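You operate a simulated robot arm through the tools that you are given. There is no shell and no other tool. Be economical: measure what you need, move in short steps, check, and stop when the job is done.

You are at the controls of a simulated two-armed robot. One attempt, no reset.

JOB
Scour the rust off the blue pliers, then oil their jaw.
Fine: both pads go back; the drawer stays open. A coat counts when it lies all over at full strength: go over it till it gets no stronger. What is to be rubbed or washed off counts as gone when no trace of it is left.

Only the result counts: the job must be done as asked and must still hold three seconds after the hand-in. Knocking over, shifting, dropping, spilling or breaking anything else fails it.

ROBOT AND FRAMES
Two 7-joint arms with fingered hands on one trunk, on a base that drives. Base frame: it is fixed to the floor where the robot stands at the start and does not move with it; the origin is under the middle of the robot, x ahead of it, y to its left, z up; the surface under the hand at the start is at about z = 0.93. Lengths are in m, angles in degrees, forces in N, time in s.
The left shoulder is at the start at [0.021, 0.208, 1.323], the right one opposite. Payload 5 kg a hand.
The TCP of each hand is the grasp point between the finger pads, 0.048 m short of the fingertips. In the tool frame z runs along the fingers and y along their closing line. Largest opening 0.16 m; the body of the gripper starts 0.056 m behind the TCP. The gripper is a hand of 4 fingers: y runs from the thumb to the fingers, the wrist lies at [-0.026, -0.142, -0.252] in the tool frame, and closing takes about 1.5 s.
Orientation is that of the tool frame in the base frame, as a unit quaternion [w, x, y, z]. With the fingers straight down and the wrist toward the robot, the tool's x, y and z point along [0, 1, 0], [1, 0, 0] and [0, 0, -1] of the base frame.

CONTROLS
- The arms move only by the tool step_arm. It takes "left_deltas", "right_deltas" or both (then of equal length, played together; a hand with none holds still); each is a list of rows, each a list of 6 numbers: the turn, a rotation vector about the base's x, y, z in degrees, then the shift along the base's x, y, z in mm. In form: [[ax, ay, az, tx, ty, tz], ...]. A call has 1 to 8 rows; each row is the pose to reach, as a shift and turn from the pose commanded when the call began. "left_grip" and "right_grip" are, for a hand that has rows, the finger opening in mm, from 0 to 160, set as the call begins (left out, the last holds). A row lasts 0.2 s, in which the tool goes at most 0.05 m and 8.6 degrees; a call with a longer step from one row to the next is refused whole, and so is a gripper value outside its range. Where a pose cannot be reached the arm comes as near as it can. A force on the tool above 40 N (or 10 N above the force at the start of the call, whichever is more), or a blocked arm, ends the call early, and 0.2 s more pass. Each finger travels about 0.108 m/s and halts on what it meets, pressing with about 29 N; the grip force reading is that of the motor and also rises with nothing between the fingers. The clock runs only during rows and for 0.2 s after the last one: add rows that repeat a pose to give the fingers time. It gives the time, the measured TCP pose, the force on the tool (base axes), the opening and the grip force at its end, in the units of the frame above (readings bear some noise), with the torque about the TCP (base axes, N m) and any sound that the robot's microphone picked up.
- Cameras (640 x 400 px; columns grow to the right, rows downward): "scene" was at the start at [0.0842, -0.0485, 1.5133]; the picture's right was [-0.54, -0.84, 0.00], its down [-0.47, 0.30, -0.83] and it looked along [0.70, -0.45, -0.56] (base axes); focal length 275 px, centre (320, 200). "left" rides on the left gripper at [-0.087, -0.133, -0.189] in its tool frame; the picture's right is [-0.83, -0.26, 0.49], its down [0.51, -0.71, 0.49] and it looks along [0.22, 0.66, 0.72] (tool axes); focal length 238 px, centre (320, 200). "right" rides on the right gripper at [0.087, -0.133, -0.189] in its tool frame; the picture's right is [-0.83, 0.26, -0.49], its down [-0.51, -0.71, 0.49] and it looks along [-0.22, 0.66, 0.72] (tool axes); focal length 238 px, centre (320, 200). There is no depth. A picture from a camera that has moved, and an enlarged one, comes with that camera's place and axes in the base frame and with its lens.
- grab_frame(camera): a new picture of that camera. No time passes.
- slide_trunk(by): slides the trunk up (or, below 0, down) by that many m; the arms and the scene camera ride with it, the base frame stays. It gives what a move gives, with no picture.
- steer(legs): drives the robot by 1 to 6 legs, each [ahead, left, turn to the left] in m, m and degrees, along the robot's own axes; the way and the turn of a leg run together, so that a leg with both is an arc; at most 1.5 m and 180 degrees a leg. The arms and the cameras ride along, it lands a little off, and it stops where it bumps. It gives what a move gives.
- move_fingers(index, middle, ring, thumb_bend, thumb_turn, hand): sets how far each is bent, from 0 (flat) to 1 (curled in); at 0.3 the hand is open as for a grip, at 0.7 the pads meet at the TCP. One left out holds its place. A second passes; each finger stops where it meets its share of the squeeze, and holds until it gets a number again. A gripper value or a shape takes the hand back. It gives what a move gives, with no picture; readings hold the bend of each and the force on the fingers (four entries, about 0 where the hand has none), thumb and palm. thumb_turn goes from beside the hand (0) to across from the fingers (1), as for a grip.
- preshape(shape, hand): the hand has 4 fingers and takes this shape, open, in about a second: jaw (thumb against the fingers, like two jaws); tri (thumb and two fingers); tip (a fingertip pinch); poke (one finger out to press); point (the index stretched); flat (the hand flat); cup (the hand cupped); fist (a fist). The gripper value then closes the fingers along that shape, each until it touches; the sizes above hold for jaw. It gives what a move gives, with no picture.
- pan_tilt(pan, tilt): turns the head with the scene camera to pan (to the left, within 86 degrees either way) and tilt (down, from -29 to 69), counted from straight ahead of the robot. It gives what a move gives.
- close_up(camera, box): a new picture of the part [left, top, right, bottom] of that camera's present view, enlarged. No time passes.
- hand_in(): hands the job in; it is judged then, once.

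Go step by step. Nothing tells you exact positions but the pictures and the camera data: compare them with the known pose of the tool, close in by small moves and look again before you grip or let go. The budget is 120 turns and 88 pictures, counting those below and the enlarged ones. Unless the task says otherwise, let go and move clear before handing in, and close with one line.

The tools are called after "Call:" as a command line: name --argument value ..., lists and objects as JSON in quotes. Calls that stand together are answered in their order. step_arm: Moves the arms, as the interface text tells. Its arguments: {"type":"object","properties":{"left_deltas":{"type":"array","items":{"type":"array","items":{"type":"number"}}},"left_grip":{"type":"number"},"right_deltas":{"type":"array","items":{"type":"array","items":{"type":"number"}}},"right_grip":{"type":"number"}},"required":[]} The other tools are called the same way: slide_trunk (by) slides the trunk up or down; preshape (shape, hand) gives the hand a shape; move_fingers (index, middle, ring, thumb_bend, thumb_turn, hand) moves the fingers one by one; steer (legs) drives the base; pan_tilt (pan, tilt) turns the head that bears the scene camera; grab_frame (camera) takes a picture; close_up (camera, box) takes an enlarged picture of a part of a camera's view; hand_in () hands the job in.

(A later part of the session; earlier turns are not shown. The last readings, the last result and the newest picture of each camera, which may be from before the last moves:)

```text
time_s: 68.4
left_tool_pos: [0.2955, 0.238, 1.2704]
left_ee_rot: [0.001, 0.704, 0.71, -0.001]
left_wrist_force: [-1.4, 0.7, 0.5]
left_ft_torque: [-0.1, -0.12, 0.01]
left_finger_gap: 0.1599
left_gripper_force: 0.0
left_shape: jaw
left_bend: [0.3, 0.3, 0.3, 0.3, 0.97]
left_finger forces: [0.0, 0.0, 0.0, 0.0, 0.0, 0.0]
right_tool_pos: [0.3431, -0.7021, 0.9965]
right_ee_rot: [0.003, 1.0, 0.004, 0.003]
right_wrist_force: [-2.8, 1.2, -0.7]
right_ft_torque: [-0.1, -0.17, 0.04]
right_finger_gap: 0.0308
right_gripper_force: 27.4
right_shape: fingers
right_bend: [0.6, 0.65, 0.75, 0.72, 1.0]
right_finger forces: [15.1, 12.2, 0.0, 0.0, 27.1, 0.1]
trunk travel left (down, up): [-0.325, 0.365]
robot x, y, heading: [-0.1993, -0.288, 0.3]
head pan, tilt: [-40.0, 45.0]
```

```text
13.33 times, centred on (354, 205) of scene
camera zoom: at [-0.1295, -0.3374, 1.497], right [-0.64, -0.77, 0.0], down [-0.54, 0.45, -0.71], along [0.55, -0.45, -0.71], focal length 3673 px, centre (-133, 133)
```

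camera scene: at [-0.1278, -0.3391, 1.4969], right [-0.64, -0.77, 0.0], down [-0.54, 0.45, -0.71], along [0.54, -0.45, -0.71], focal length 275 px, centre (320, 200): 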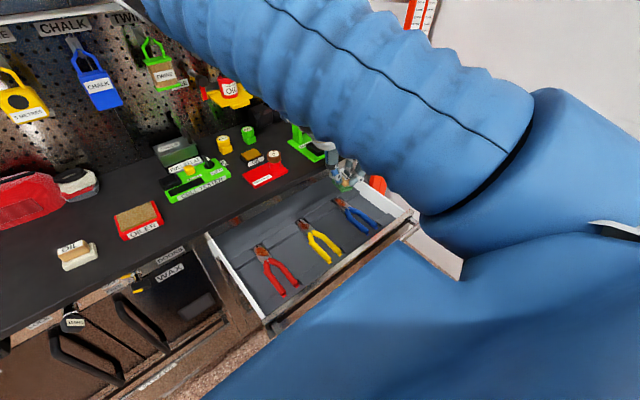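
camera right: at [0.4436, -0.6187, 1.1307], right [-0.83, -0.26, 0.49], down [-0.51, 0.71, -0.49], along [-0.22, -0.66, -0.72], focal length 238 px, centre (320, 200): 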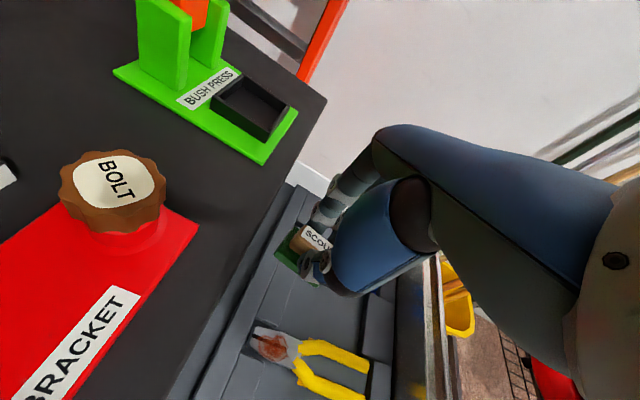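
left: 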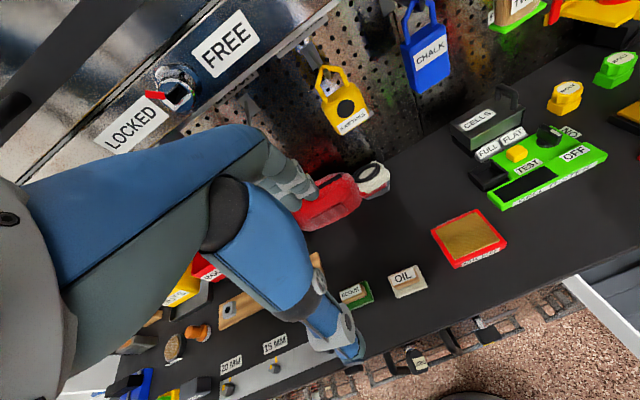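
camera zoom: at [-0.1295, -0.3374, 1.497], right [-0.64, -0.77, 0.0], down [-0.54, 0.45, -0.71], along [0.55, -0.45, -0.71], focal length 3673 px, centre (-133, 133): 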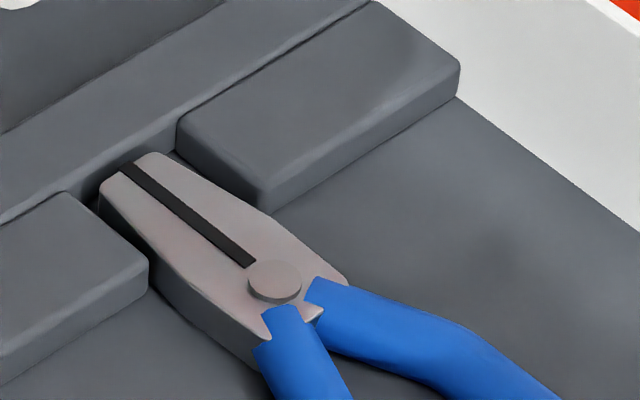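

It's nearly uniform grey. I'll do one last, slightly firmer pass for certainty.

Call:
step_arm --right_deltas '[[0, 0, 0, 0, -35, -35], [0, 0, 0, 0, -70, -70], [0, 0, 0, 0, -105, -105], [0, 0, 0, 0, -138, -136], [0, 0, 0, 15, -128, -139], [0, 0, 0, -15, -128, -139], [0, 0, 0, 15, -134, -139], [0, 0, 0, -15, -134, -139]]'

Call:
step_arm --right_deltas '[[0, 0, 0, 32, 0, 0], [0, 0, 0, 0, -4, 0], [0, 0, 0, 32, -4, 0], [0, 0, 0, 0, -8, 0], [0, 0, 0, 32, -8, 0], [0, 0, 0, 0, 0, 0], [0, 0, 0, 32, 6, 0], [0, 0, 0, 0, 6, 0]]'

Call:
step_arm --right_deltas '[[0, 0, 0, 30, 0, 0], [0, 0, 0, 0, -4, 0], [0, 0, 0, 30, -4, 0], [0, 0, 0, 0, -8, 0], [0, 0, 0, 30, -8, 0], [0, 0, 0, 0, 0, 0], [0, 0, 0, 30, -4, 0], [0, 0, 0, 15, -4, 0]]'

Call:
step_arm --right_deltas '[[0, 0, 0, 0, 30, 30], [0, 0, 0, 0, 65, 65], [0, 0, 0, 0, 100, 100], [0, 0, 0, 0, 135, 135]]'

Call:
close_up --camera "scene" --box '[330, 190, 378, 220]'

```text
time_s: 70.2
left_tool_pos: [0.295, 0.2372, 1.2713]
left_ee_rot: [0.0, 0.704, 0.71, -0.001]
left_wrist_force: [-1.1, -0.3, 1.1]
left_ft_torque: [0.06, -0.11, 0.02]
left_finger_gap: 0.1596
left_gripper_force: 0.1
left_shape: jaw
left_bend: [0.3, 0.3, 0.3, 0.3, 0.97]
left_finger forces: [0.0, 0.1, 0.0, 0.0, 0.0, 0.1]
right_tool_pos: [0.347, -0.8374, 0.859]
right_ee_rot: [0.003, 1.0, 0.007, 0.01]
right_wrist_force: [0.0, -0.1, 10.5]
right_ft_torque: [-0.14, 0.14, -0.01]
right_finger_gap: 0.0311
right_gripper_force: 33.4
right_shape: fingers
right_bend: [0.61, 0.65, 0.75, 0.72, 1.0]
right_finger forces: [15.3, 22.1, 0.0, 0.0, 29.4, 0.0]
trunk travel left (down, up): [-0.325, 0.365]
robot x, y, heading: [-0.1981, -0.2858, 0.4]
head pan, tilt: [-40.0, 45.0]
stopped in row 8 (right hand): the force on the tool passed its limit at 49 N (the readings are from after the stop); the commanded pose is now the measured one
```

```text
time_s: 72.0
left_tool_pos: [0.2947, 0.2381, 1.2714]
left_ee_rot: [0.003, 0.704, 0.71, 0.0]
left_wrist_force: [-0.8, 0.5, 0.9]
left_ft_torque: [-0.01, -0.17, 0.02]
left_finger_gap: 0.1597
left_gripper_force: 0.2
left_shape: jaw
left_bend: [0.3, 0.3, 0.3, 0.3, 0.97]
left_finger forces: [0.0, 0.0, 0.0, 0.0, 0.1, 0.0]
right_tool_pos: [0.3494, -0.829, 0.8579]
right_ee_rot: [0.003, 1.0, 0.007, 0.009]
right_wrist_force: [9.3, -0.1, 16.1]
right_ft_torque: [-0.27, -0.55, 0.29]
right_finger_gap: 0.0308
right_gripper_force: 33.7
right_shape: fingers
right_bend: [0.6, 0.64, 0.75, 0.72, 1.0]
right_finger forces: [13.6, 23.2, 0.0, 0.0, 29.7, 0.0]
trunk travel left (down, up): [-0.325, 0.365]
robot x, y, heading: [-0.1978, -0.2847, 0.5]
head pan, tilt: [-40.0, 45.0]
```

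```text
time_s: 73.8
left_tool_pos: [0.2956, 0.2374, 1.271]
left_ee_rot: [0.001, 0.704, 0.71, 0.0]
left_wrist_force: [-1.6, -0.5, 0.1]
left_ft_torque: [0.01, -0.19, 0.02]
left_finger_gap: 0.1596
left_gripper_force: 0.2
left_shape: jaw
left_bend: [0.3, 0.3, 0.3, 0.3, 0.97]
left_finger forces: [0.1, 0.0, 0.1, 0.0, 0.0, 0.0]
right_tool_pos: [0.3611, -0.8338, 0.8584]
right_ee_rot: [0.003, 1.0, 0.006, 0.007]
right_wrist_force: [2.8, -0.5, 9.5]
right_ft_torque: [-0.3, -0.05, 0.04]
right_finger_gap: 0.0311
right_gripper_force: 34.0
right_shape: fingers
right_bend: [0.61, 0.65, 0.75, 0.72, 1.0]
right_finger forces: [15.9, 23.7, 0.0, 0.1, 28.2, 0.0]
trunk travel left (down, up): [-0.325, 0.365]
robot x, y, heading: [-0.1969, -0.2842, 0.4]
head pan, tilt: [-40.0, 45.0]
```

```text
time_s: 74.8
left_tool_pos: [0.2946, 0.2378, 1.2705]
left_ee_rot: [0.001, 0.704, 0.71, 0.0]
left_wrist_force: [-1.5, -0.4, 0.4]
left_ft_torque: [-0.05, -0.11, 0.03]
left_finger_gap: 0.1598
left_gripper_force: 0.1
left_shape: jaw
left_bend: [0.3, 0.3, 0.3, 0.3, 0.97]
left_finger forces: [0.0, 0.0, 0.1, 0.0, 0.0, 0.1]
right_tool_pos: [0.3604, -0.6986, 0.9939]
right_ee_rot: [0.004, 1.0, 0.006, 0.008]
right_wrist_force: [-1.5, 0.6, -1.4]
right_ft_torque: [-0.06, -0.17, 0.0]
right_finger_gap: 0.0307
right_gripper_force: 26.4
right_shape: fingers
right_bend: [0.61, 0.65, 0.75, 0.72, 1.0]
right_finger forces: [15.1, 11.8, 0.1, 0.0, 26.8, 0.1]
trunk travel left (down, up): [-0.325, 0.365]
robot x, y, heading: [-0.1991, -0.2838, 0.6]
head pan, tilt: [-40.0, 45.0]
```

```text
13.33 times, centred on (354, 205) of scene
camera zoom: at [-0.1293, -0.3372, 1.497], right [-0.64, -0.77, 0.0], down [-0.54, 0.45, -0.71], along [0.55, -0.45, -0.71], focal length 3673 px, centre (-133, 133)
```

zoom: 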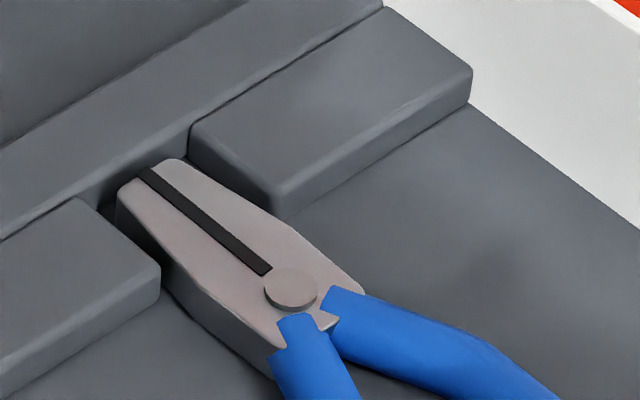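

Call:
close_up --camera "scene" --box '[336, 199, 360, 214]'

```text
16.00 times, centred on (348, 206) of scene
camera zoom: at [-0.1293, -0.3372, 1.497], right [-0.64, -0.77, 0.0], down [-0.54, 0.45, -0.71], along [0.55, -0.45, -0.71], focal length 4407 px, centre (-128, 96)
```

zoom: 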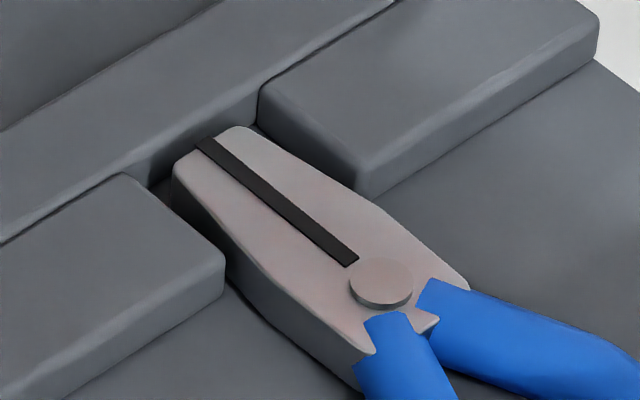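

The jaw is clean and uniform. I'll take the pad back, raising and un-yawing first.

Call:
step_arm --right_deltas '[[0, 0, 8.4, 0, 0, 45], [0, 0, 16.8, 0, 10, 90], [0, 0, 25.2, 20, 30, 130], [0, 0, 33.6, 45, 55, 160], [0, 0, 42.2, 75, 80, 180], [0, 0, 50.6, 105, 110, 180], [0, 0, 59, 135, 140, 180], [0, 0, 67.4, 160, 170, 180]]'

Call:
step_arm --right_deltas '[[0, 0.5, 8.4, 0, 4, 0], [0, 1.1, 17, 0, 8, 0], [0, 1.1, 17, 0, 8, 0]]'

Call:
steer --legs '[[0, 0.5, 0]]'

Call:
pan_tilt --pan -15 --tilt 45

Call:
close_up --camera "scene" --box '[280, 70, 440, 170]'

```text
time_s: 76.6
left_tool_pos: [0.2968, 0.2373, 1.2711]
left_ee_rot: [0.0, 0.704, 0.71, -0.001]
left_wrist_force: [1.4, 0.3, -0.2]
left_ft_torque: [0.01, 0.06, 0.0]
left_finger_gap: 0.1597
left_gripper_force: 0.0
left_shape: jaw
left_bend: [0.3, 0.3, 0.3, 0.3, 0.97]
left_finger forces: [0.0, 0.1, 0.0, 0.1, 0.0, 0.0]
right_tool_pos: [0.5235, -0.5306, 1.1715]
right_ee_rot: [-0.002, 0.828, 0.56, 0.007]
right_wrist_force: [0.4, 0.3, -1.2]
right_ft_torque: [0.02, 0.04, 0.04]
right_finger_gap: 0.0307
right_gripper_force: 26.9
right_shape: fingers
right_bend: [0.61, 0.65, 0.75, 0.72, 1.0]
right_finger forces: [15.1, 11.8, 0.1, 0.1, 26.9, 0.0]
trunk travel left (down, up): [-0.325, 0.365]
robot x, y, heading: [-0.2003, -0.2882, 0.2]
head pan, tilt: [-40.0, 45.0]
```

```text
time_s: 77.4
left_tool_pos: [0.2971, 0.2384, 1.2699]
left_ee_rot: [0.001, 0.704, 0.71, -0.001]
left_wrist_force: [0.3, 0.8, -1.5]
left_ft_torque: [-0.06, -0.01, -0.04]
left_finger_gap: 0.1598
left_gripper_force: 0.1
left_shape: jaw
left_bend: [0.3, 0.3, 0.3, 0.3, 0.97]
left_finger forces: [0.0, 0.0, 0.0, 0.1, 0.0, 0.0]
right_tool_pos: [0.5229, -0.5193, 1.1735]
right_ee_rot: [-0.01, 0.736, 0.677, -0.001]
right_wrist_force: [1.2, 0.7, -1.7]
right_ft_torque: [-0.09, -0.01, -0.01]
right_finger_gap: 0.0308
right_gripper_force: 26.8
right_shape: fingers
right_bend: [0.61, 0.65, 0.75, 0.72, 1.0]
right_finger forces: [15.1, 11.9, 0.0, 0.0, 27.0, 0.1]
trunk travel left (down, up): [-0.325, 0.365]
robot x, y, heading: [-0.2018, -0.2858, 0.5]
head pan, tilt: [-40.0, 45.0]
```

```text
time_s: 80.3
left_tool_pos: [0.2919, 0.7337, 1.2693]
left_ee_rot: [0.0, 0.704, 0.71, -0.001]
left_wrist_force: [0.4, 1.1, -1.2]
left_ft_torque: [-0.06, 0.02, 0.03]
left_finger_gap: 0.1598
left_gripper_force: 0.0
left_shape: jaw
left_bend: [0.3, 0.3, 0.3, 0.3, 0.97]
left_finger forces: [0.0, 0.0, 0.0, 0.1, 0.0, 0.1]
right_tool_pos: [0.5188, -0.0245, 1.1727]
right_ee_rot: [-0.009, 0.736, 0.677, -0.001]
right_wrist_force: [-0.3, 0.2, -0.2]
right_ft_torque: [-0.07, 0.01, -0.02]
right_finger_gap: 0.0308
right_gripper_force: 27.3
right_shape: fingers
right_bend: [0.61, 0.65, 0.75, 0.72, 1.0]
right_finger forces: [15.1, 11.8, 0.0, 0.0, 26.8, 0.1]
trunk travel left (down, up): [-0.325, 0.365]
robot x, y, heading: [-0.2055, 0.2073, 0.2]
head pan, tilt: [-40.0, 45.0]
```

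```text
time_s: 81.2
left_tool_pos: [0.2929, 0.7335, 1.2711]
left_ee_rot: [0.0, 0.704, 0.71, -0.001]
left_wrist_force: [-0.2, -0.4, 0.3]
left_ft_torque: [-0.01, -0.01, -0.02]
left_finger_gap: 0.1597
left_gripper_force: 0.1
left_shape: jaw
left_bend: [0.3, 0.3, 0.3, 0.3, 0.97]
left_finger forces: [0.0, 0.0, 0.0, 0.0, 0.0, 0.1]
right_tool_pos: [0.5184, -0.0242, 1.1725]
right_ee_rot: [-0.009, 0.736, 0.677, -0.001]
right_wrist_force: [0.8, 0.1, 0.4]
right_ft_torque: [0.0, -0.01, 0.06]
right_finger_gap: 0.0308
right_gripper_force: 27.2
right_shape: fingers
right_bend: [0.61, 0.65, 0.75, 0.72, 1.0]
right_finger forces: [15.1, 11.8, 0.0, 0.0, 26.9, 0.0]
trunk travel left (down, up): [-0.325, 0.365]
robot x, y, heading: [-0.2056, 0.2095, 0.6]
head pan, tilt: [-15.0, 45.0]
```

```text
4.00 times, centred on (360, 120) of scene
camera zoom: at [-0.1158, 0.1894, 1.4968], right [-0.25, -0.97, 0.0], down [-0.68, 0.18, -0.71], along [0.68, -0.18, -0.71], focal length 1102 px, centre (160, 520)
```

zoom: 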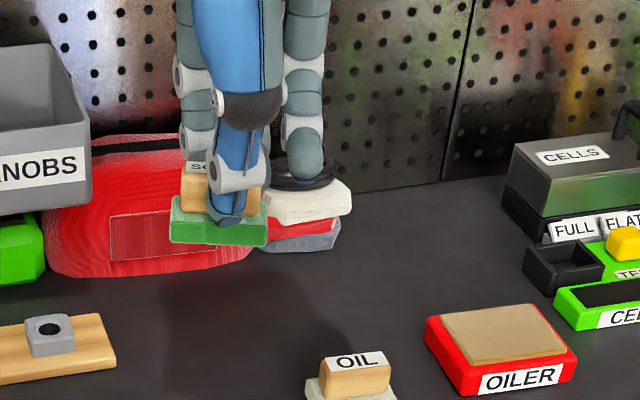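

Aligned over the original spot. I'll lower it.

Call:
step_arm --right_deltas '[[-0.7, -0.8, -0.2, 10, 0, -45], [-0.7, -0.8, -0.2, 21, 0, -90], [-0.7, -0.8, -0.2, 21, 0, -130], [-0.7, -0.8, -0.2, 21, 0, -160], [-0.7, -0.8, -0.2, 21, 0, -167], [-0.7, -0.8, -0.2, 21, 0, -169]]'

Call:
close_up --camera "scene" --box '[280, 110, 440, 210]'

```text
time_s: 82.6
left_tool_pos: [0.2929, 0.7341, 1.2705]
left_ee_rot: [-0.001, 0.704, 0.71, 0.0]
left_wrist_force: [-0.5, 0.0, -0.5]
left_ft_torque: [0.01, 0.0, -0.01]
left_finger_gap: 0.1601
left_gripper_force: 0.1
left_shape: jaw
left_bend: [0.3, 0.3, 0.3, 0.3, 0.97]
left_finger forces: [0.0, 0.0, 0.1, 0.0, 0.0, 0.0]
right_tool_pos: [0.5407, -0.0247, 1.0034]
right_ee_rot: [0.0, 0.737, 0.676, 0.0]
right_wrist_force: [0.0, 0.0, -0.6]
right_ft_torque: [-0.03, 0.05, 0.0]
right_finger_gap: 0.0307
right_gripper_force: 26.7
right_shape: fingers
right_bend: [0.61, 0.65, 0.75, 0.72, 1.0]
right_finger forces: [15.1, 11.9, 0.0, 0.1, 26.9, 0.0]
trunk travel left (down, up): [-0.325, 0.365]
robot x, y, heading: [-0.2038, 0.2109, 0.7]
head pan, tilt: [-15.0, 45.0]
```

```text
4.00 times, centred on (360, 160) of scene
camera zoom: at [-0.1154, 0.1896, 1.4968], right [-0.25, -0.97, 0.0], down [-0.69, 0.18, -0.71], along [0.68, -0.18, -0.71], focal length 1102 px, centre (160, 360)
```

zoom: 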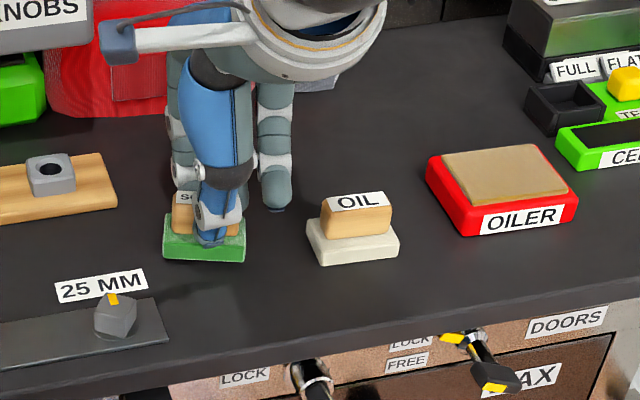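

The pad twisted about 15° in the grip. I'll correct yaw and position before setting it down.

Call:
step_arm --right_deltas '[[0, 0, 0, -1, -1, 8], [0, 0, 7.5, -2, -3, 8], [0, 0, 15, -5, -6, 8], [0, 0, 15, -5, -6, 3], [0, 0, 15, -5, -6, 1], [0, 0, 15, -5, -6, 0]]'

Call:
close_up --camera "scene" --box '[280, 110, 440, 210]'

```text
time_s: 84.0
left_tool_pos: [0.2929, 0.7327, 1.2706]
left_ee_rot: [0.0, 0.704, 0.71, 0.0]
left_wrist_force: [0.5, -0.1, -0.4]
left_ft_torque: [-0.05, 0.02, -0.04]
left_finger_gap: 0.1597
left_gripper_force: 0.0
left_shape: jaw
left_bend: [0.3, 0.3, 0.3, 0.3, 0.97]
left_finger forces: [0.0, 0.1, 0.0, 0.0, 0.0, 0.0]
right_tool_pos: [0.5346, -0.0293, 1.0038]
right_ee_rot: [0.0, 0.643, 0.766, 0.0]
right_wrist_force: [0.1, -0.1, -0.7]
right_ft_torque: [-0.03, 0.03, -0.01]
right_finger_gap: 0.0309
right_gripper_force: 27.1
right_shape: fingers
right_bend: [0.61, 0.65, 0.75, 0.72, 1.0]
right_finger forces: [15.1, 11.8, 0.0, 0.0, 27.0, 0.0]
trunk travel left (down, up): [-0.325, 0.365]
robot x, y, heading: [-0.2077, 0.208, 0.7]
head pan, tilt: [-15.0, 45.0]
```

```text
4.00 times, centred on (360, 160) of scene
camera zoom: at [-0.1157, 0.19, 1.4968], right [-0.25, -0.97, 0.0], down [-0.69, 0.18, -0.71], along [0.68, -0.18, -0.71], focal length 1102 px, centre (160, 360)
```

zoom: 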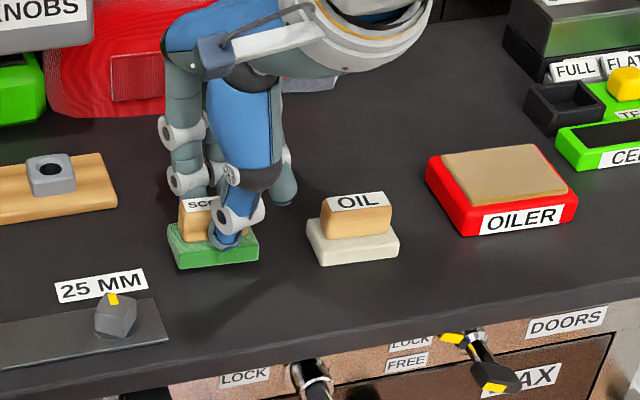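

Call:
step_arm --right_deltas '[[0, 0, 5, 0, 0, 0], [0, 0, 5, -1, 0, -2], [0, 0, 5, -1, 0, -3], [0, 0, 5, -1, 0, -3]]'

```text
time_s: 85.0
left_tool_pos: [0.2916, 0.7331, 1.2697]
left_ee_rot: [0.0, 0.704, 0.711, 0.0]
left_wrist_force: [-0.6, 0.1, 0.0]
left_ft_torque: [-0.03, 0.0, 0.0]
left_finger_gap: 0.1598
left_gripper_force: 0.0
left_shape: jaw
left_bend: [0.3, 0.3, 0.3, 0.3, 0.97]
left_finger forces: [0.0, 0.0, 0.0, 0.0, 0.1, 0.1]
right_tool_pos: [0.5337, -0.0298, 0.9995]
right_ee_rot: [0.001, 0.609, 0.793, 0.0]
right_wrist_force: [-0.4, 0.0, -0.4]
right_ft_torque: [-0.02, 0.01, 0.0]
right_finger_gap: 0.0311
right_gripper_force: 26.9
right_shape: fingers
right_bend: [0.61, 0.65, 0.75, 0.72, 1.0]
right_finger forces: [15.2, 11.8, 0.1, 0.0, 26.9, 0.0]
trunk travel left (down, up): [-0.325, 0.365]
robot x, y, heading: [-0.204, 0.2059, 0.4]
head pan, tilt: [-15.0, 45.0]
```

Call:
step_arm --right_deltas '[[0, 0, 0, 0, 0, -1.5], [0, 0, 0, 0, 0, -3], [0, 0, 0, 0, 0, -3]]'

```text
time_s: 85.8
left_tool_pos: [0.2925, 0.7342, 1.2698]
left_ee_rot: [0.0, 0.704, 0.71, -0.001]
left_wrist_force: [-0.6, 0.5, -0.3]
left_ft_torque: [0.01, 0.01, -0.03]
left_finger_gap: 0.1597
left_gripper_force: 0.0
left_shape: jaw
left_bend: [0.3, 0.3, 0.3, 0.3, 0.97]
left_finger forces: [0.0, 0.0, 0.0, 0.0, 0.1, 0.0]
right_tool_pos: [0.534, -0.0306, 0.9993]
right_ee_rot: [0.001, 0.608, 0.794, 0.001]
right_wrist_force: [-1.4, -1.0, 6.6]
right_ft_torque: [-0.03, -0.14, -0.02]
right_finger_gap: 0.0306
right_gripper_force: 27.9
right_shape: fingers
right_bend: [0.61, 0.65, 0.75, 0.72, 1.0]
right_finger forces: [15.1, 12.7, 0.0, 0.0, 28.8, 0.0]
trunk travel left (down, up): [-0.325, 0.365]
robot x, y, heading: [-0.2048, 0.2108, 0.7]
head pan, tilt: [-15.0, 45.0]
```

Contact made. I'll release.

Call:
move_fingers --hand "right" --index 0.45 --middle 0.45 --ring 0.5 --thumb_bend 0.5

Call:
step_arm --right_deltas '[[0, 0, 0, 0, 0, 20], [0, 0, 0, 0, 0, 60], [0, 0, 0, 0, 0, 100]]'

Call:
close_up --camera "scene" --box '[280, 110, 440, 210]'

```text
time_s: 86.8
left_tool_pos: [0.2915, 0.733, 1.2695]
left_ee_rot: [-0.001, 0.704, 0.71, -0.001]
left_wrist_force: [0.6, 0.4, -0.1]
left_ft_torque: [0.02, -0.04, -0.02]
left_finger_gap: 0.1596
left_gripper_force: 0.1
left_shape: jaw
left_bend: [0.3, 0.3, 0.3, 0.3, 0.97]
left_finger forces: [0.0, 0.0, 0.1, 0.0, 0.1, 0.1]
right_tool_pos: [0.5344, -0.0299, 0.9966]
right_ee_rot: [0.001, 0.609, 0.793, 0.001]
right_wrist_force: [-0.7, 0.1, 0.0]
right_ft_torque: [-0.01, -0.06, 0.03]
right_finger_gap: 0.1001
right_gripper_force: 0.1
right_shape: fingers
right_bend: [0.45, 0.45, 0.5, 0.5, 1.0]
right_finger forces: [0.0, 0.0, 0.0, 0.0, 0.1, 0.0]
trunk travel left (down, up): [-0.325, 0.365]
robot x, y, heading: [-0.2036, 0.2103, 0.5]
head pan, tilt: [-15.0, 45.0]
```

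```text
time_s: 87.6
left_tool_pos: [0.2904, 0.7347, 1.2702]
left_ee_rot: [0.0, 0.705, 0.71, 0.0]
left_wrist_force: [-1.0, 0.2, -0.6]
left_ft_torque: [-0.07, -0.13, 0.01]
left_finger_gap: 0.1598
left_gripper_force: 0.0
left_shape: jaw
left_bend: [0.3, 0.3, 0.3, 0.3, 0.97]
left_finger forces: [0.1, 0.1, 0.1, 0.1, 0.1, 0.0]
right_tool_pos: [0.5311, -0.0313, 1.0978]
right_ee_rot: [0.0, 0.608, 0.794, 0.001]
right_wrist_force: [-1.0, -0.6, -1.3]
right_ft_torque: [0.01, -0.1, -0.06]
right_finger_gap: 0.1003
right_gripper_force: 0.1
right_shape: fingers
right_bend: [0.45, 0.45, 0.5, 0.5, 1.0]
right_finger forces: [0.0, 0.1, 0.0, 0.0, 0.0, 0.1]
trunk travel left (down, up): [-0.325, 0.365]
robot x, y, heading: [-0.2035, 0.21, 0.6]
head pan, tilt: [-15.0, 45.0]
```

```text
4.00 times, centred on (360, 160) of scene
camera zoom: at [-0.1171, 0.1898, 1.497], right [-0.25, -0.97, 0.0], down [-0.68, 0.18, -0.71], along [0.69, -0.18, -0.71], focal length 1102 px, centre (160, 360)
```

zoom: 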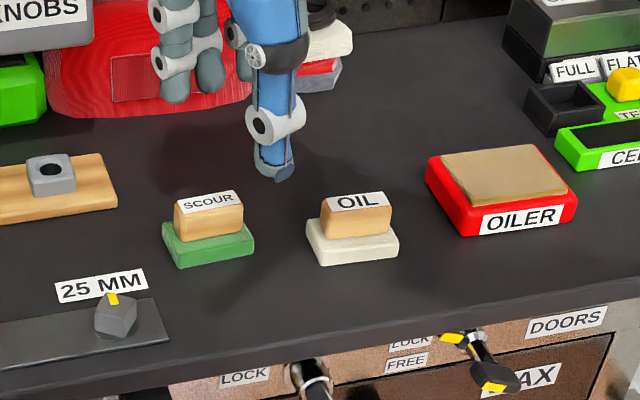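

The scour pad is back in place. Next I'll grip the oil pad at about (0.527, -0.137) with tool yaw about +5°.

Call:
step_arm --right_deltas '[[0, 0, -5, 0, -35, 0], [0, 0, -10, -2, -70, 0], [0, 0, -10, -4, -106, 0], [0, 0, -10, -4, -106, -40]]'

Call:
close_up --camera "scene" --box '[300, 110, 460, 210]'

Call:
close_up --camera "right" --box '[200, 120, 440, 360]'

```text
time_s: 88.6
left_tool_pos: [0.2949, 0.7353, 1.2688]
left_ee_rot: [0.0, 0.704, 0.71, -0.001]
left_wrist_force: [1.0, 0.7, -0.2]
left_ft_torque: [-0.07, 0.17, -0.05]
left_finger_gap: 0.1597
left_gripper_force: 0.0
left_shape: jaw
left_bend: [0.3, 0.3, 0.3, 0.3, 0.97]
left_finger forces: [0.1, 0.0, 0.1, 0.0, 0.0, 0.0]
right_tool_pos: [0.5299, -0.1363, 1.0566]
right_ee_rot: [0.001, 0.676, 0.737, 0.0]
right_wrist_force: [1.8, 0.4, 0.5]
right_ft_torque: [-0.09, 0.22, 0.03]
right_finger_gap: 0.1007
right_gripper_force: 0.1
right_shape: fingers
right_bend: [0.45, 0.45, 0.5, 0.5, 1.0]
right_finger forces: [0.0, 0.0, 0.0, 0.1, 0.0, 0.1]
trunk travel left (down, up): [-0.325, 0.365]
robot x, y, heading: [-0.2073, 0.2104, 0.6]
head pan, tilt: [-15.0, 45.0]
```

```text
4.00 times, centred on (380, 160) of scene
camera zoom: at [-0.1133, 0.1908, 1.4966], right [-0.25, -0.97, 0.0], down [-0.69, 0.18, -0.71], along [0.68, -0.18, -0.71], focal length 1102 px, centre (80, 360)
```

zoom: 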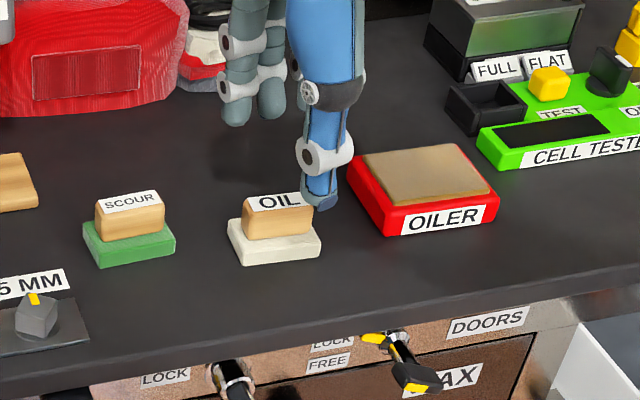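

```text
1.67 times, centred on (320, 240) of right
camera zoom: at [0.3913, -0.0617, 1.2461], right [0.33, -0.81, 0.49], down [-0.66, -0.57, -0.49], along [0.67, -0.16, -0.72], focal length 397 px, centre (320, 133)
```

zoom: 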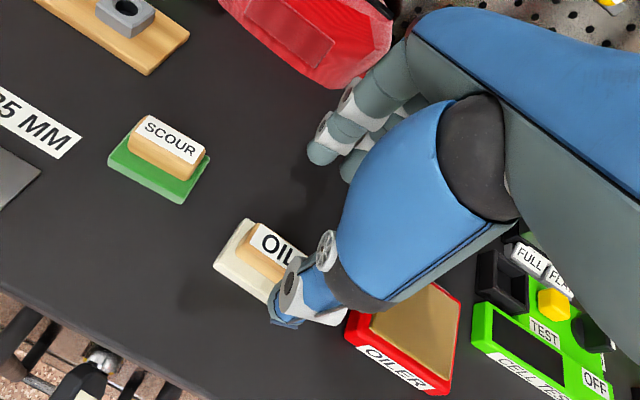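

Call:
step_arm --right_deltas '[[0, 0, 0, -2, 2, -20], [0, 0, 0, -2, 4, -40], [0, 0, 0, -2, 4, -54], [0, 0, 0, -2, 4, -54]]'

Call:
move_fingers --hand "right" --index 0.58 --middle 0.6 --ring 0.6 --thumb_bend 0.63

Call:
close_up --camera "scene" --box '[300, 110, 460, 210]'

```text
time_s: 89.6
left_tool_pos: [0.2937, 0.7348, 1.2711]
left_ee_rot: [0.0, 0.704, 0.71, 0.0]
left_wrist_force: [0.2, 0.1, -0.4]
left_ft_torque: [0.0, -0.02, 0.02]
left_finger_gap: 0.1596
left_gripper_force: 0.1
left_shape: jaw
left_bend: [0.3, 0.3, 0.3, 0.3, 0.97]
left_finger forces: [0.0, 0.0, 0.1, 0.0, 0.0, 0.0]
right_tool_pos: [0.5271, -0.131, 1.003]
right_ee_rot: [0.002, 0.676, 0.737, 0.001]
right_wrist_force: [-0.3, -0.3, -0.2]
right_ft_torque: [-0.03, 0.01, 0.0]
right_finger_gap: 0.1005
right_gripper_force: 0.0
right_shape: fingers
right_bend: [0.45, 0.45, 0.5, 0.5, 1.0]
right_finger forces: [0.0, 0.0, 0.0, 0.0, 0.0, 0.1]
trunk travel left (down, up): [-0.325, 0.365]
robot x, y, heading: [-0.2047, 0.2085, 0.5]
head pan, tilt: [-15.0, 45.0]
```

```text
time_s: 90.6
left_tool_pos: [0.2924, 0.7335, 1.271]
left_ee_rot: [0.0, 0.704, 0.71, 0.0]
left_wrist_force: [0.1, -1.0, -0.7]
left_ft_torque: [-0.03, -0.03, -0.01]
left_finger_gap: 0.1597
left_gripper_force: 0.1
left_shape: jaw
left_bend: [0.3, 0.3, 0.3, 0.3, 0.97]
left_finger forces: [0.1, 0.0, 0.0, 0.1, 0.0, 0.0]
right_tool_pos: [0.5281, -0.1322, 1.003]
right_ee_rot: [0.001, 0.676, 0.737, 0.001]
right_wrist_force: [0.3, 0.8, 0.4]
right_ft_torque: [0.0, 0.0, -0.02]
right_finger_gap: 0.0517
right_gripper_force: 0.1
right_shape: fingers
right_bend: [0.57, 0.6, 0.6, 0.63, 1.0]
right_finger forces: [0.0, 0.0, 0.1, 0.0, 0.0, 0.1]
trunk travel left (down, up): [-0.325, 0.365]
robot x, y, heading: [-0.2027, 0.2082, 0.5]
head pan, tilt: [-15.0, 45.0]
```

```text
4.00 times, centred on (380, 160) of scene
camera zoom: at [-0.1159, 0.1895, 1.4968], right [-0.25, -0.97, 0.0], down [-0.68, 0.18, -0.71], along [0.68, -0.18, -0.71], focal length 1102 px, centre (80, 360)
```

zoom: 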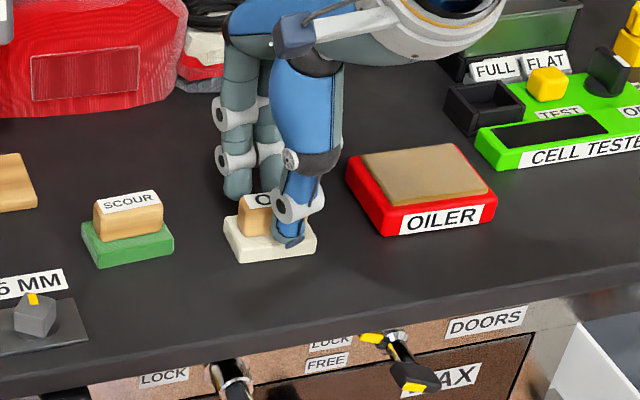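

Call:
move_fingers --hand "right" --index 0.8 --middle 0.8 --ring 0.75 --thumb_bend 0.8

Call:
close_up --camera "scene" --box '[300, 110, 460, 210]'

```text
time_s: 91.6
left_tool_pos: [0.2926, 0.7335, 1.2689]
left_ee_rot: [0.0, 0.704, 0.71, -0.001]
left_wrist_force: [-0.4, -0.8, -0.1]
left_ft_torque: [0.01, 0.0, 0.04]
left_finger_gap: 0.1596
left_gripper_force: 0.0
left_shape: jaw
left_bend: [0.3, 0.3, 0.3, 0.3, 0.97]
left_finger forces: [0.0, 0.0, 0.0, 0.0, 0.1, 0.0]
right_tool_pos: [0.5273, -0.1337, 1.0037]
right_ee_rot: [0.001, 0.676, 0.737, 0.001]
right_wrist_force: [0.3, -1.4, 2.0]
right_ft_torque: [-0.01, -0.06, 0.02]
right_finger_gap: 0.0327
right_gripper_force: 26.9
right_shape: fingers
right_bend: [0.6, 0.64, 0.75, 0.71, 1.0]
right_finger forces: [14.5, 12.4, 0.0, 0.1, 26.8, 0.0]
trunk travel left (down, up): [-0.325, 0.365]
robot x, y, heading: [-0.2023, 0.2108, 0.7]
head pan, tilt: [-15.0, 45.0]
```

```text
4.00 times, centred on (380, 160) of scene
camera zoom: at [-0.1159, 0.1895, 1.4969], right [-0.25, -0.97, 0.0], down [-0.68, 0.18, -0.71], along [0.68, -0.18, -0.71], focal length 1102 px, centre (80, 360)
```

zoom: 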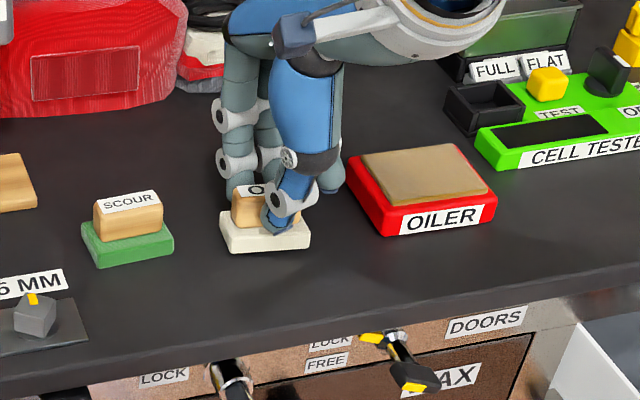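

The oil pad is gripped. I'll lift it and move over the oiler.

Call:
step_arm --right_deltas '[[0, 0, 0, 0, 0, 20], [0, 0, 0, 0, 0, 60], [0, 0, 0, 5, -30, 90], [0, 0, 0, 10, -70, 90], [0, 0, 0, 15, -110, 90], [0, 0, 0, 20, -145, 90], [0, 0, 0, 20, -145, 65], [0, 0, 0, 20, -145, 50]]'

Call:
close_up --camera "scene" --box '[330, 100, 490, 200]'

Call:
close_up --camera "right" --box '[200, 120, 440, 360]'

```text
time_s: 93.4
left_tool_pos: [0.2929, 0.7326, 1.2706]
left_ee_rot: [0.0, 0.704, 0.71, 0.001]
left_wrist_force: [0.8, -0.5, 0.5]
left_ft_torque: [0.03, -0.01, 0.02]
left_finger_gap: 0.1598
left_gripper_force: 0.0
left_shape: jaw
left_bend: [0.3, 0.3, 0.3, 0.3, 0.97]
left_finger forces: [0.1, 0.1, 0.0, 0.0, 0.0, 0.1]
right_tool_pos: [0.5472, -0.2787, 1.0529]
right_ee_rot: [0.0, 0.676, 0.737, 0.002]
right_wrist_force: [-0.4, -1.3, 0.0]
right_ft_torque: [0.06, 0.03, 0.02]
right_finger_gap: 0.0324
right_gripper_force: 26.2
right_shape: fingers
right_bend: [0.6, 0.64, 0.75, 0.71, 1.0]
right_finger forces: [14.3, 12.1, 0.0, 0.0, 26.4, 0.0]
trunk travel left (down, up): [-0.325, 0.365]
robot x, y, heading: [-0.2065, 0.2108, 0.3]
head pan, tilt: [-15.0, 45.0]
```

```text
4.00 times, centred on (410, 150) of scene
camera zoom: at [-0.1159, 0.1884, 1.4968], right [-0.25, -0.97, 0.0], down [-0.68, 0.18, -0.71], along [0.68, -0.18, -0.71], focal length 1102 px, centre (-40, 400)
```

zoom: 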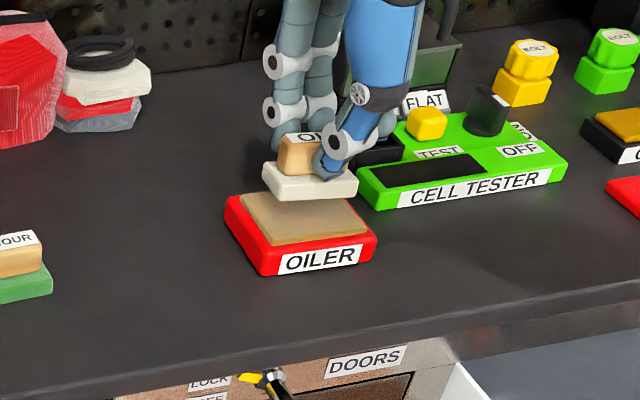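

```text
1.67 times, centred on (320, 240) of right
camera zoom: at [0.4075, -0.2043, 1.2423], right [0.33, -0.81, 0.49], down [-0.66, -0.56, -0.49], along [0.67, -0.16, -0.72], focal length 397 px, centre (320, 133)
```

zoom: 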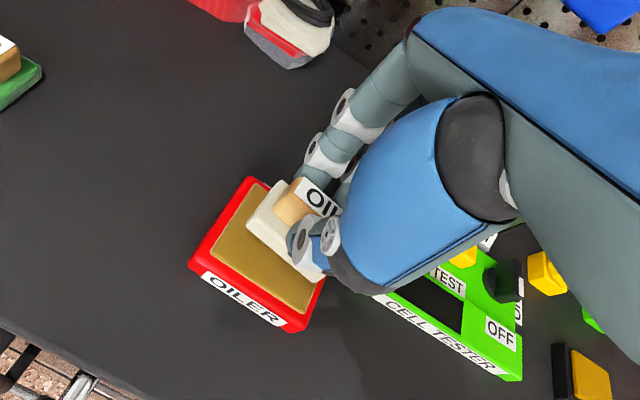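

The pad sits about 9 mm too far back. I'll correct that and press down gently.

Call:
step_arm --right_deltas '[[0, 0, 0, -9, 5, -8], [0, 0, 0, -9, 5, -17], [0, 0, 0, -9, 5, -22], [0, 0, 0, -9, 5, -26], [0, 0, 0, -9, 5, -26]]'

```text
time_s: 94.6
left_tool_pos: [0.2896, 0.7349, 1.2707]
left_ee_rot: [0.002, 0.704, 0.711, -0.001]
left_wrist_force: [0.4, 0.3, 0.1]
left_ft_torque: [0.02, -0.02, 0.01]
left_finger_gap: 0.1596
left_gripper_force: 0.1
left_shape: jaw
left_bend: [0.3, 0.3, 0.3, 0.3, 0.97]
left_finger forces: [0.0, 0.1, 0.0, 0.0, 0.0, 0.1]
right_tool_pos: [0.5378, -0.2721, 1.0312]
right_ee_rot: [0.001, 0.676, 0.737, 0.001]
right_wrist_force: [-8.9, -0.4, 24.4]
right_ft_torque: [0.0, -0.08, 0.02]
right_finger_gap: 0.0328
right_gripper_force: 28.7
right_shape: fingers
right_bend: [0.6, 0.64, 0.75, 0.71, 1.0]
right_finger forces: [12.8, 11.9, 0.0, 0.1, 33.4, 0.0]
trunk travel left (down, up): [-0.325, 0.365]
robot x, y, heading: [-0.2041, 0.2063, 0.5]
head pan, tilt: [-15.0, 45.0]
```

It presses at 24 N. I'll ease to about 15 N, hold briefly, then lift.

Call:
step_arm --right_deltas '[[0, 0, 0, 0, 0, 1], [0, 0, 0, 0, 0, 1], [0, 0, 0, 0, 0, 0], [0, 0, 0, 0, 0, 1], [0, 0, 0, 0, 0, 0], [0, 0, 0, 0, 0, 1], [0, 0, 0, 0, 0, 25], [0, 0, 0, 0, 0, 60]]'

Call:
close_up --camera "scene" --box '[330, 100, 490, 200]'

```text
time_s: 96.4
left_tool_pos: [0.2898, 0.735, 1.2702]
left_ee_rot: [0.001, 0.703, 0.711, -0.001]
left_wrist_force: [-1.5, 1.4, 0.7]
left_ft_torque: [-0.09, -0.1, 0.0]
left_finger_gap: 0.1597
left_gripper_force: 0.1
left_shape: jaw
left_bend: [0.3, 0.3, 0.3, 0.3, 0.97]
left_finger forces: [0.1, 0.0, 0.1, 0.0, 0.0, 0.0]
right_tool_pos: [0.5359, -0.2719, 1.0887]
right_ee_rot: [-0.001, 0.675, 0.737, 0.0]
right_wrist_force: [-2.0, 0.4, -1.7]
right_ft_torque: [-0.1, -0.16, -0.08]
right_finger_gap: 0.0325
right_gripper_force: 25.6
right_shape: fingers
right_bend: [0.6, 0.64, 0.75, 0.72, 1.0]
right_finger forces: [14.0, 11.7, 0.0, 0.0, 25.6, 0.0]
trunk travel left (down, up): [-0.325, 0.365]
robot x, y, heading: [-0.2034, 0.2049, 0.4]
head pan, tilt: [-15.0, 45.0]
```

```text
4.00 times, centred on (410, 150) of scene
camera zoom: at [-0.1173, 0.1907, 1.4969], right [-0.25, -0.97, 0.0], down [-0.68, 0.18, -0.71], along [0.69, -0.18, -0.71], focal length 1102 px, centre (-40, 400)
```

zoom: 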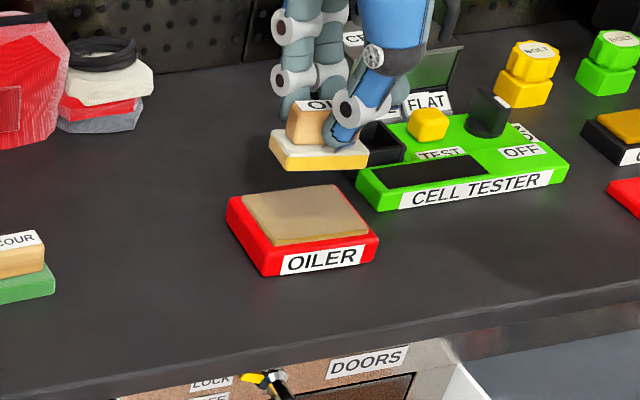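

The pad is now amber with oil and the oiler has not moved. I'll lift, drive right to the drawer, and approach the jaw as before.

Call:
step_arm --right_deltas '[[0, 0, 0, -5, 20, 40], [0, 0, 0, -10, 50, 75], [0, 0, 0, -16, 90, 85], [0, 0, 0, -16, 130, 85], [0, 0, 0, -16, 160, 85]]'

Call:
steer --legs '[[0, -0.5, 0]]'

Call:
pan_tilt --pan -40 --tilt 45

```text
time_s: 97.6
left_tool_pos: [0.2918, 0.734, 1.2688]
left_ee_rot: [0.0, 0.704, 0.71, -0.001]
left_wrist_force: [-0.2, 0.6, -0.2]
left_ft_torque: [-0.06, 0.03, 0.01]
left_finger_gap: 0.1595
left_gripper_force: 0.0
left_shape: jaw
left_bend: [0.3, 0.3, 0.3, 0.3, 0.97]
left_finger forces: [0.0, 0.0, 0.0, 0.0, 0.0, 0.1]
right_tool_pos: [0.5237, -0.1134, 1.1713]
right_ee_rot: [0.0, 0.676, 0.737, -0.001]
right_wrist_force: [0.8, 0.2, 0.4]
right_ft_torque: [-0.03, 0.0, -0.01]
right_finger_gap: 0.0328
right_gripper_force: 25.4
right_shape: fingers
right_bend: [0.6, 0.64, 0.75, 0.72, 1.0]
right_finger forces: [13.8, 11.8, 0.0, 0.0, 25.5, 0.0]
trunk travel left (down, up): [-0.325, 0.365]
robot x, y, heading: [-0.2006, 0.2094, 0.7]
head pan, tilt: [-15.0, 45.0]
```

```text
time_s: 100.5
left_tool_pos: [0.2977, 0.2354, 1.2703]
left_ee_rot: [0.0, 0.705, 0.709, 0.0]
left_wrist_force: [0.1, 0.0, 0.2]
left_ft_torque: [0.04, 0.0, -0.02]
left_finger_gap: 0.1596
left_gripper_force: 0.0
left_shape: jaw
left_bend: [0.3, 0.3, 0.3, 0.3, 0.97]
left_finger forces: [0.0, 0.0, 0.0, 0.1, 0.1, 0.1]
right_tool_pos: [0.5268, -0.613, 1.1719]
right_ee_rot: [0.0, 0.677, 0.736, 0.001]
right_wrist_force: [-0.2, -0.2, -0.6]
right_ft_torque: [0.09, -0.03, 0.05]
right_finger_gap: 0.0329
right_gripper_force: 25.5
right_shape: fingers
right_bend: [0.6, 0.64, 0.75, 0.72, 1.0]
right_finger forces: [13.7, 11.8, 0.1, 0.0, 25.6, 0.0]
trunk travel left (down, up): [-0.325, 0.365]
robot x, y, heading: [-0.1987, -0.285, 0.4]
head pan, tilt: [-15.0, 45.0]
```

```text
time_s: 101.4
left_tool_pos: [0.2975, 0.2364, 1.2705]
left_ee_rot: [0.0, 0.704, 0.71, 0.0]
left_wrist_force: [0.3, -0.4, 0.0]
left_ft_torque: [-0.02, -0.02, 0.02]
left_finger_gap: 0.1598
left_gripper_force: 0.0
left_shape: jaw
left_bend: [0.3, 0.3, 0.3, 0.3, 0.97]
left_finger forces: [0.0, 0.0, 0.1, 0.1, 0.0, 0.1]
right_tool_pos: [0.5266, -0.6117, 1.1725]
right_ee_rot: [-0.001, 0.676, 0.737, 0.0]
right_wrist_force: [-0.6, 0.0, -0.5]
right_ft_torque: [-0.01, -0.02, 0.0]
right_finger_gap: 0.0326
right_gripper_force: 25.2
right_shape: fingers
right_bend: [0.6, 0.64, 0.75, 0.72, 1.0]
right_finger forces: [13.7, 11.6, 0.1, 0.0, 25.5, 0.0]
trunk travel left (down, up): [-0.325, 0.365]
robot x, y, heading: [-0.1997, -0.2864, 0.2]
head pan, tilt: [-40.0, 45.0]
```

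Call:
step_arm --right_deltas '[[0, 0, -8.5, -35, -10, 0], [0, 0, -17, -70, -30, 0], [0, 0, -25.5, -105, -55, 0], [0, 0, -34, -135, -85, 0], [0, 0, -42.5, -160, -120, 0], [0, 0, -51, -180, -155, 0], [0, 0, -59.5, -182, -195, 0], [0, 0, -68, -182, -225, -10]]'

Call:
step_arm --right_deltas '[[0, 0, -8.5, 0, -3, -40], [0, 0, -17, 0, -3, -80], [0, 0, -17, 0, -3, -125], [0, 0, -17, 0, -3, -170], [0, 0, -17, 0, -3, -215], [0, 0, -17, 0, -3, -250], [0, 0, -17, 0, -3, -272], [0, 0, -17, 0, -3, -280]]'

Call:
close_up --camera "scene" --box '[310, 165, 406, 225]'

```text
time_s: 103.2
left_tool_pos: [0.299, 0.2344, 1.2696]
left_ee_rot: [-0.001, 0.704, 0.71, -0.001]
left_wrist_force: [-0.6, 1.3, -0.9]
left_ft_torque: [-0.03, 0.05, -0.01]
left_finger_gap: 0.1596
left_gripper_force: 0.1
left_shape: jaw
left_bend: [0.3, 0.3, 0.3, 0.3, 0.97]
left_finger forces: [0.0, 0.0, 0.0, 0.0, 0.0, 0.0]
right_tool_pos: [0.3462, -0.8372, 1.1618]
right_ee_rot: [0.001, 0.973, 0.231, 0.0]
right_wrist_force: [0.6, 0.4, -0.3]
right_ft_torque: [0.06, 0.07, -0.01]
right_finger_gap: 0.0329
right_gripper_force: 25.8
right_shape: fingers
right_bend: [0.6, 0.64, 0.75, 0.72, 1.0]
right_finger forces: [13.7, 12.0, 0.0, 0.0, 25.6, 0.1]
trunk travel left (down, up): [-0.325, 0.365]
robot x, y, heading: [-0.1968, -0.2867, 0.6]
head pan, tilt: [-40.0, 45.0]
```

```text
time_s: 105.0
left_tool_pos: [0.2975, 0.2357, 1.2703]
left_ee_rot: [0.0, 0.705, 0.71, 0.001]
left_wrist_force: [0.5, -0.3, 0.8]
left_ft_torque: [-0.02, -0.02, -0.01]
left_finger_gap: 0.1597
left_gripper_force: 0.1
left_shape: jaw
left_bend: [0.3, 0.3, 0.3, 0.3, 0.97]
left_finger forces: [0.0, 0.1, 0.0, 0.0, 0.0, 0.0]
right_tool_pos: [0.3451, -0.8407, 0.8823]
right_ee_rot: [0.001, 0.996, 0.086, 0.001]
right_wrist_force: [0.0, 0.0, -1.1]
right_ft_torque: [0.02, 0.04, -0.02]
right_finger_gap: 0.0326
right_gripper_force: 25.8
right_shape: fingers
right_bend: [0.6, 0.64, 0.75, 0.72, 1.0]
right_finger forces: [13.8, 12.1, 0.1, 0.0, 25.9, 0.0]
trunk travel left (down, up): [-0.325, 0.365]
robot x, y, heading: [-0.2028, -0.2862, 0.5]
head pan, tilt: [-40.0, 45.0]
```

```text
6.67 times, centred on (358, 195) of scene
camera zoom: at [-0.1277, -0.3393, 1.4969], right [-0.64, -0.77, 0.0], down [-0.55, 0.45, -0.71], along [0.54, -0.45, -0.71], focal length 1836 px, centre (67, 233)
```

zoom: 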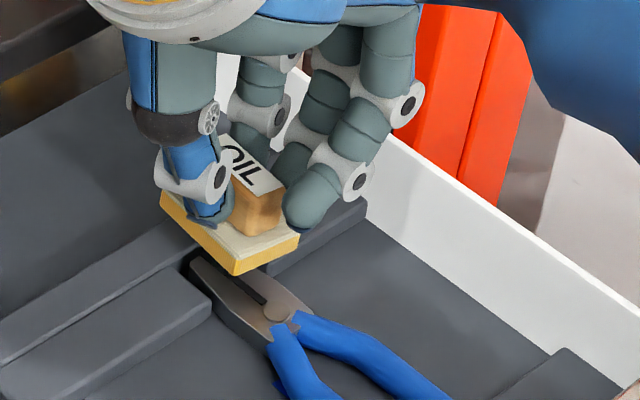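

The oil pad is over the jaw. I'll lower and wipe it on.

Call:
step_arm --right_deltas '[[0, 0, 0, 0, 0, -12], [0, 0, 0, 0, 0, -18], [0, 0, 0, 0, 0, -21], [0, 0, 0, 0, 0, -23], [0, 0, 0, 0, 0, -23]]'

```text
time_s: 106.2
left_tool_pos: [0.2952, 0.2366, 1.2709]
left_ee_rot: [0.0, 0.704, 0.71, 0.0]
left_wrist_force: [-0.3, 0.8, 0.5]
left_ft_torque: [0.04, -0.03, -0.02]
left_finger_gap: 0.1598
left_gripper_force: 0.0
left_shape: jaw
left_bend: [0.3, 0.3, 0.3, 0.3, 0.97]
left_finger forces: [0.0, 0.0, 0.0, 0.1, 0.0, 0.0]
right_tool_pos: [0.3457, -0.8409, 0.8616]
right_ee_rot: [0.002, 0.996, 0.086, 0.002]
right_wrist_force: [1.4, 2.5, 22.0]
right_ft_torque: [-0.19, 0.01, 0.03]
right_finger_gap: 0.0327
right_gripper_force: 29.7
right_shape: fingers
right_bend: [0.6, 0.64, 0.75, 0.72, 1.0]
right_finger forces: [13.5, 13.9, 0.1, 0.1, 31.8, 0.0]
trunk travel left (down, up): [-0.325, 0.365]
robot x, y, heading: [-0.2006, -0.2873, 0.5]
head pan, tilt: [-40.0, 45.0]
```

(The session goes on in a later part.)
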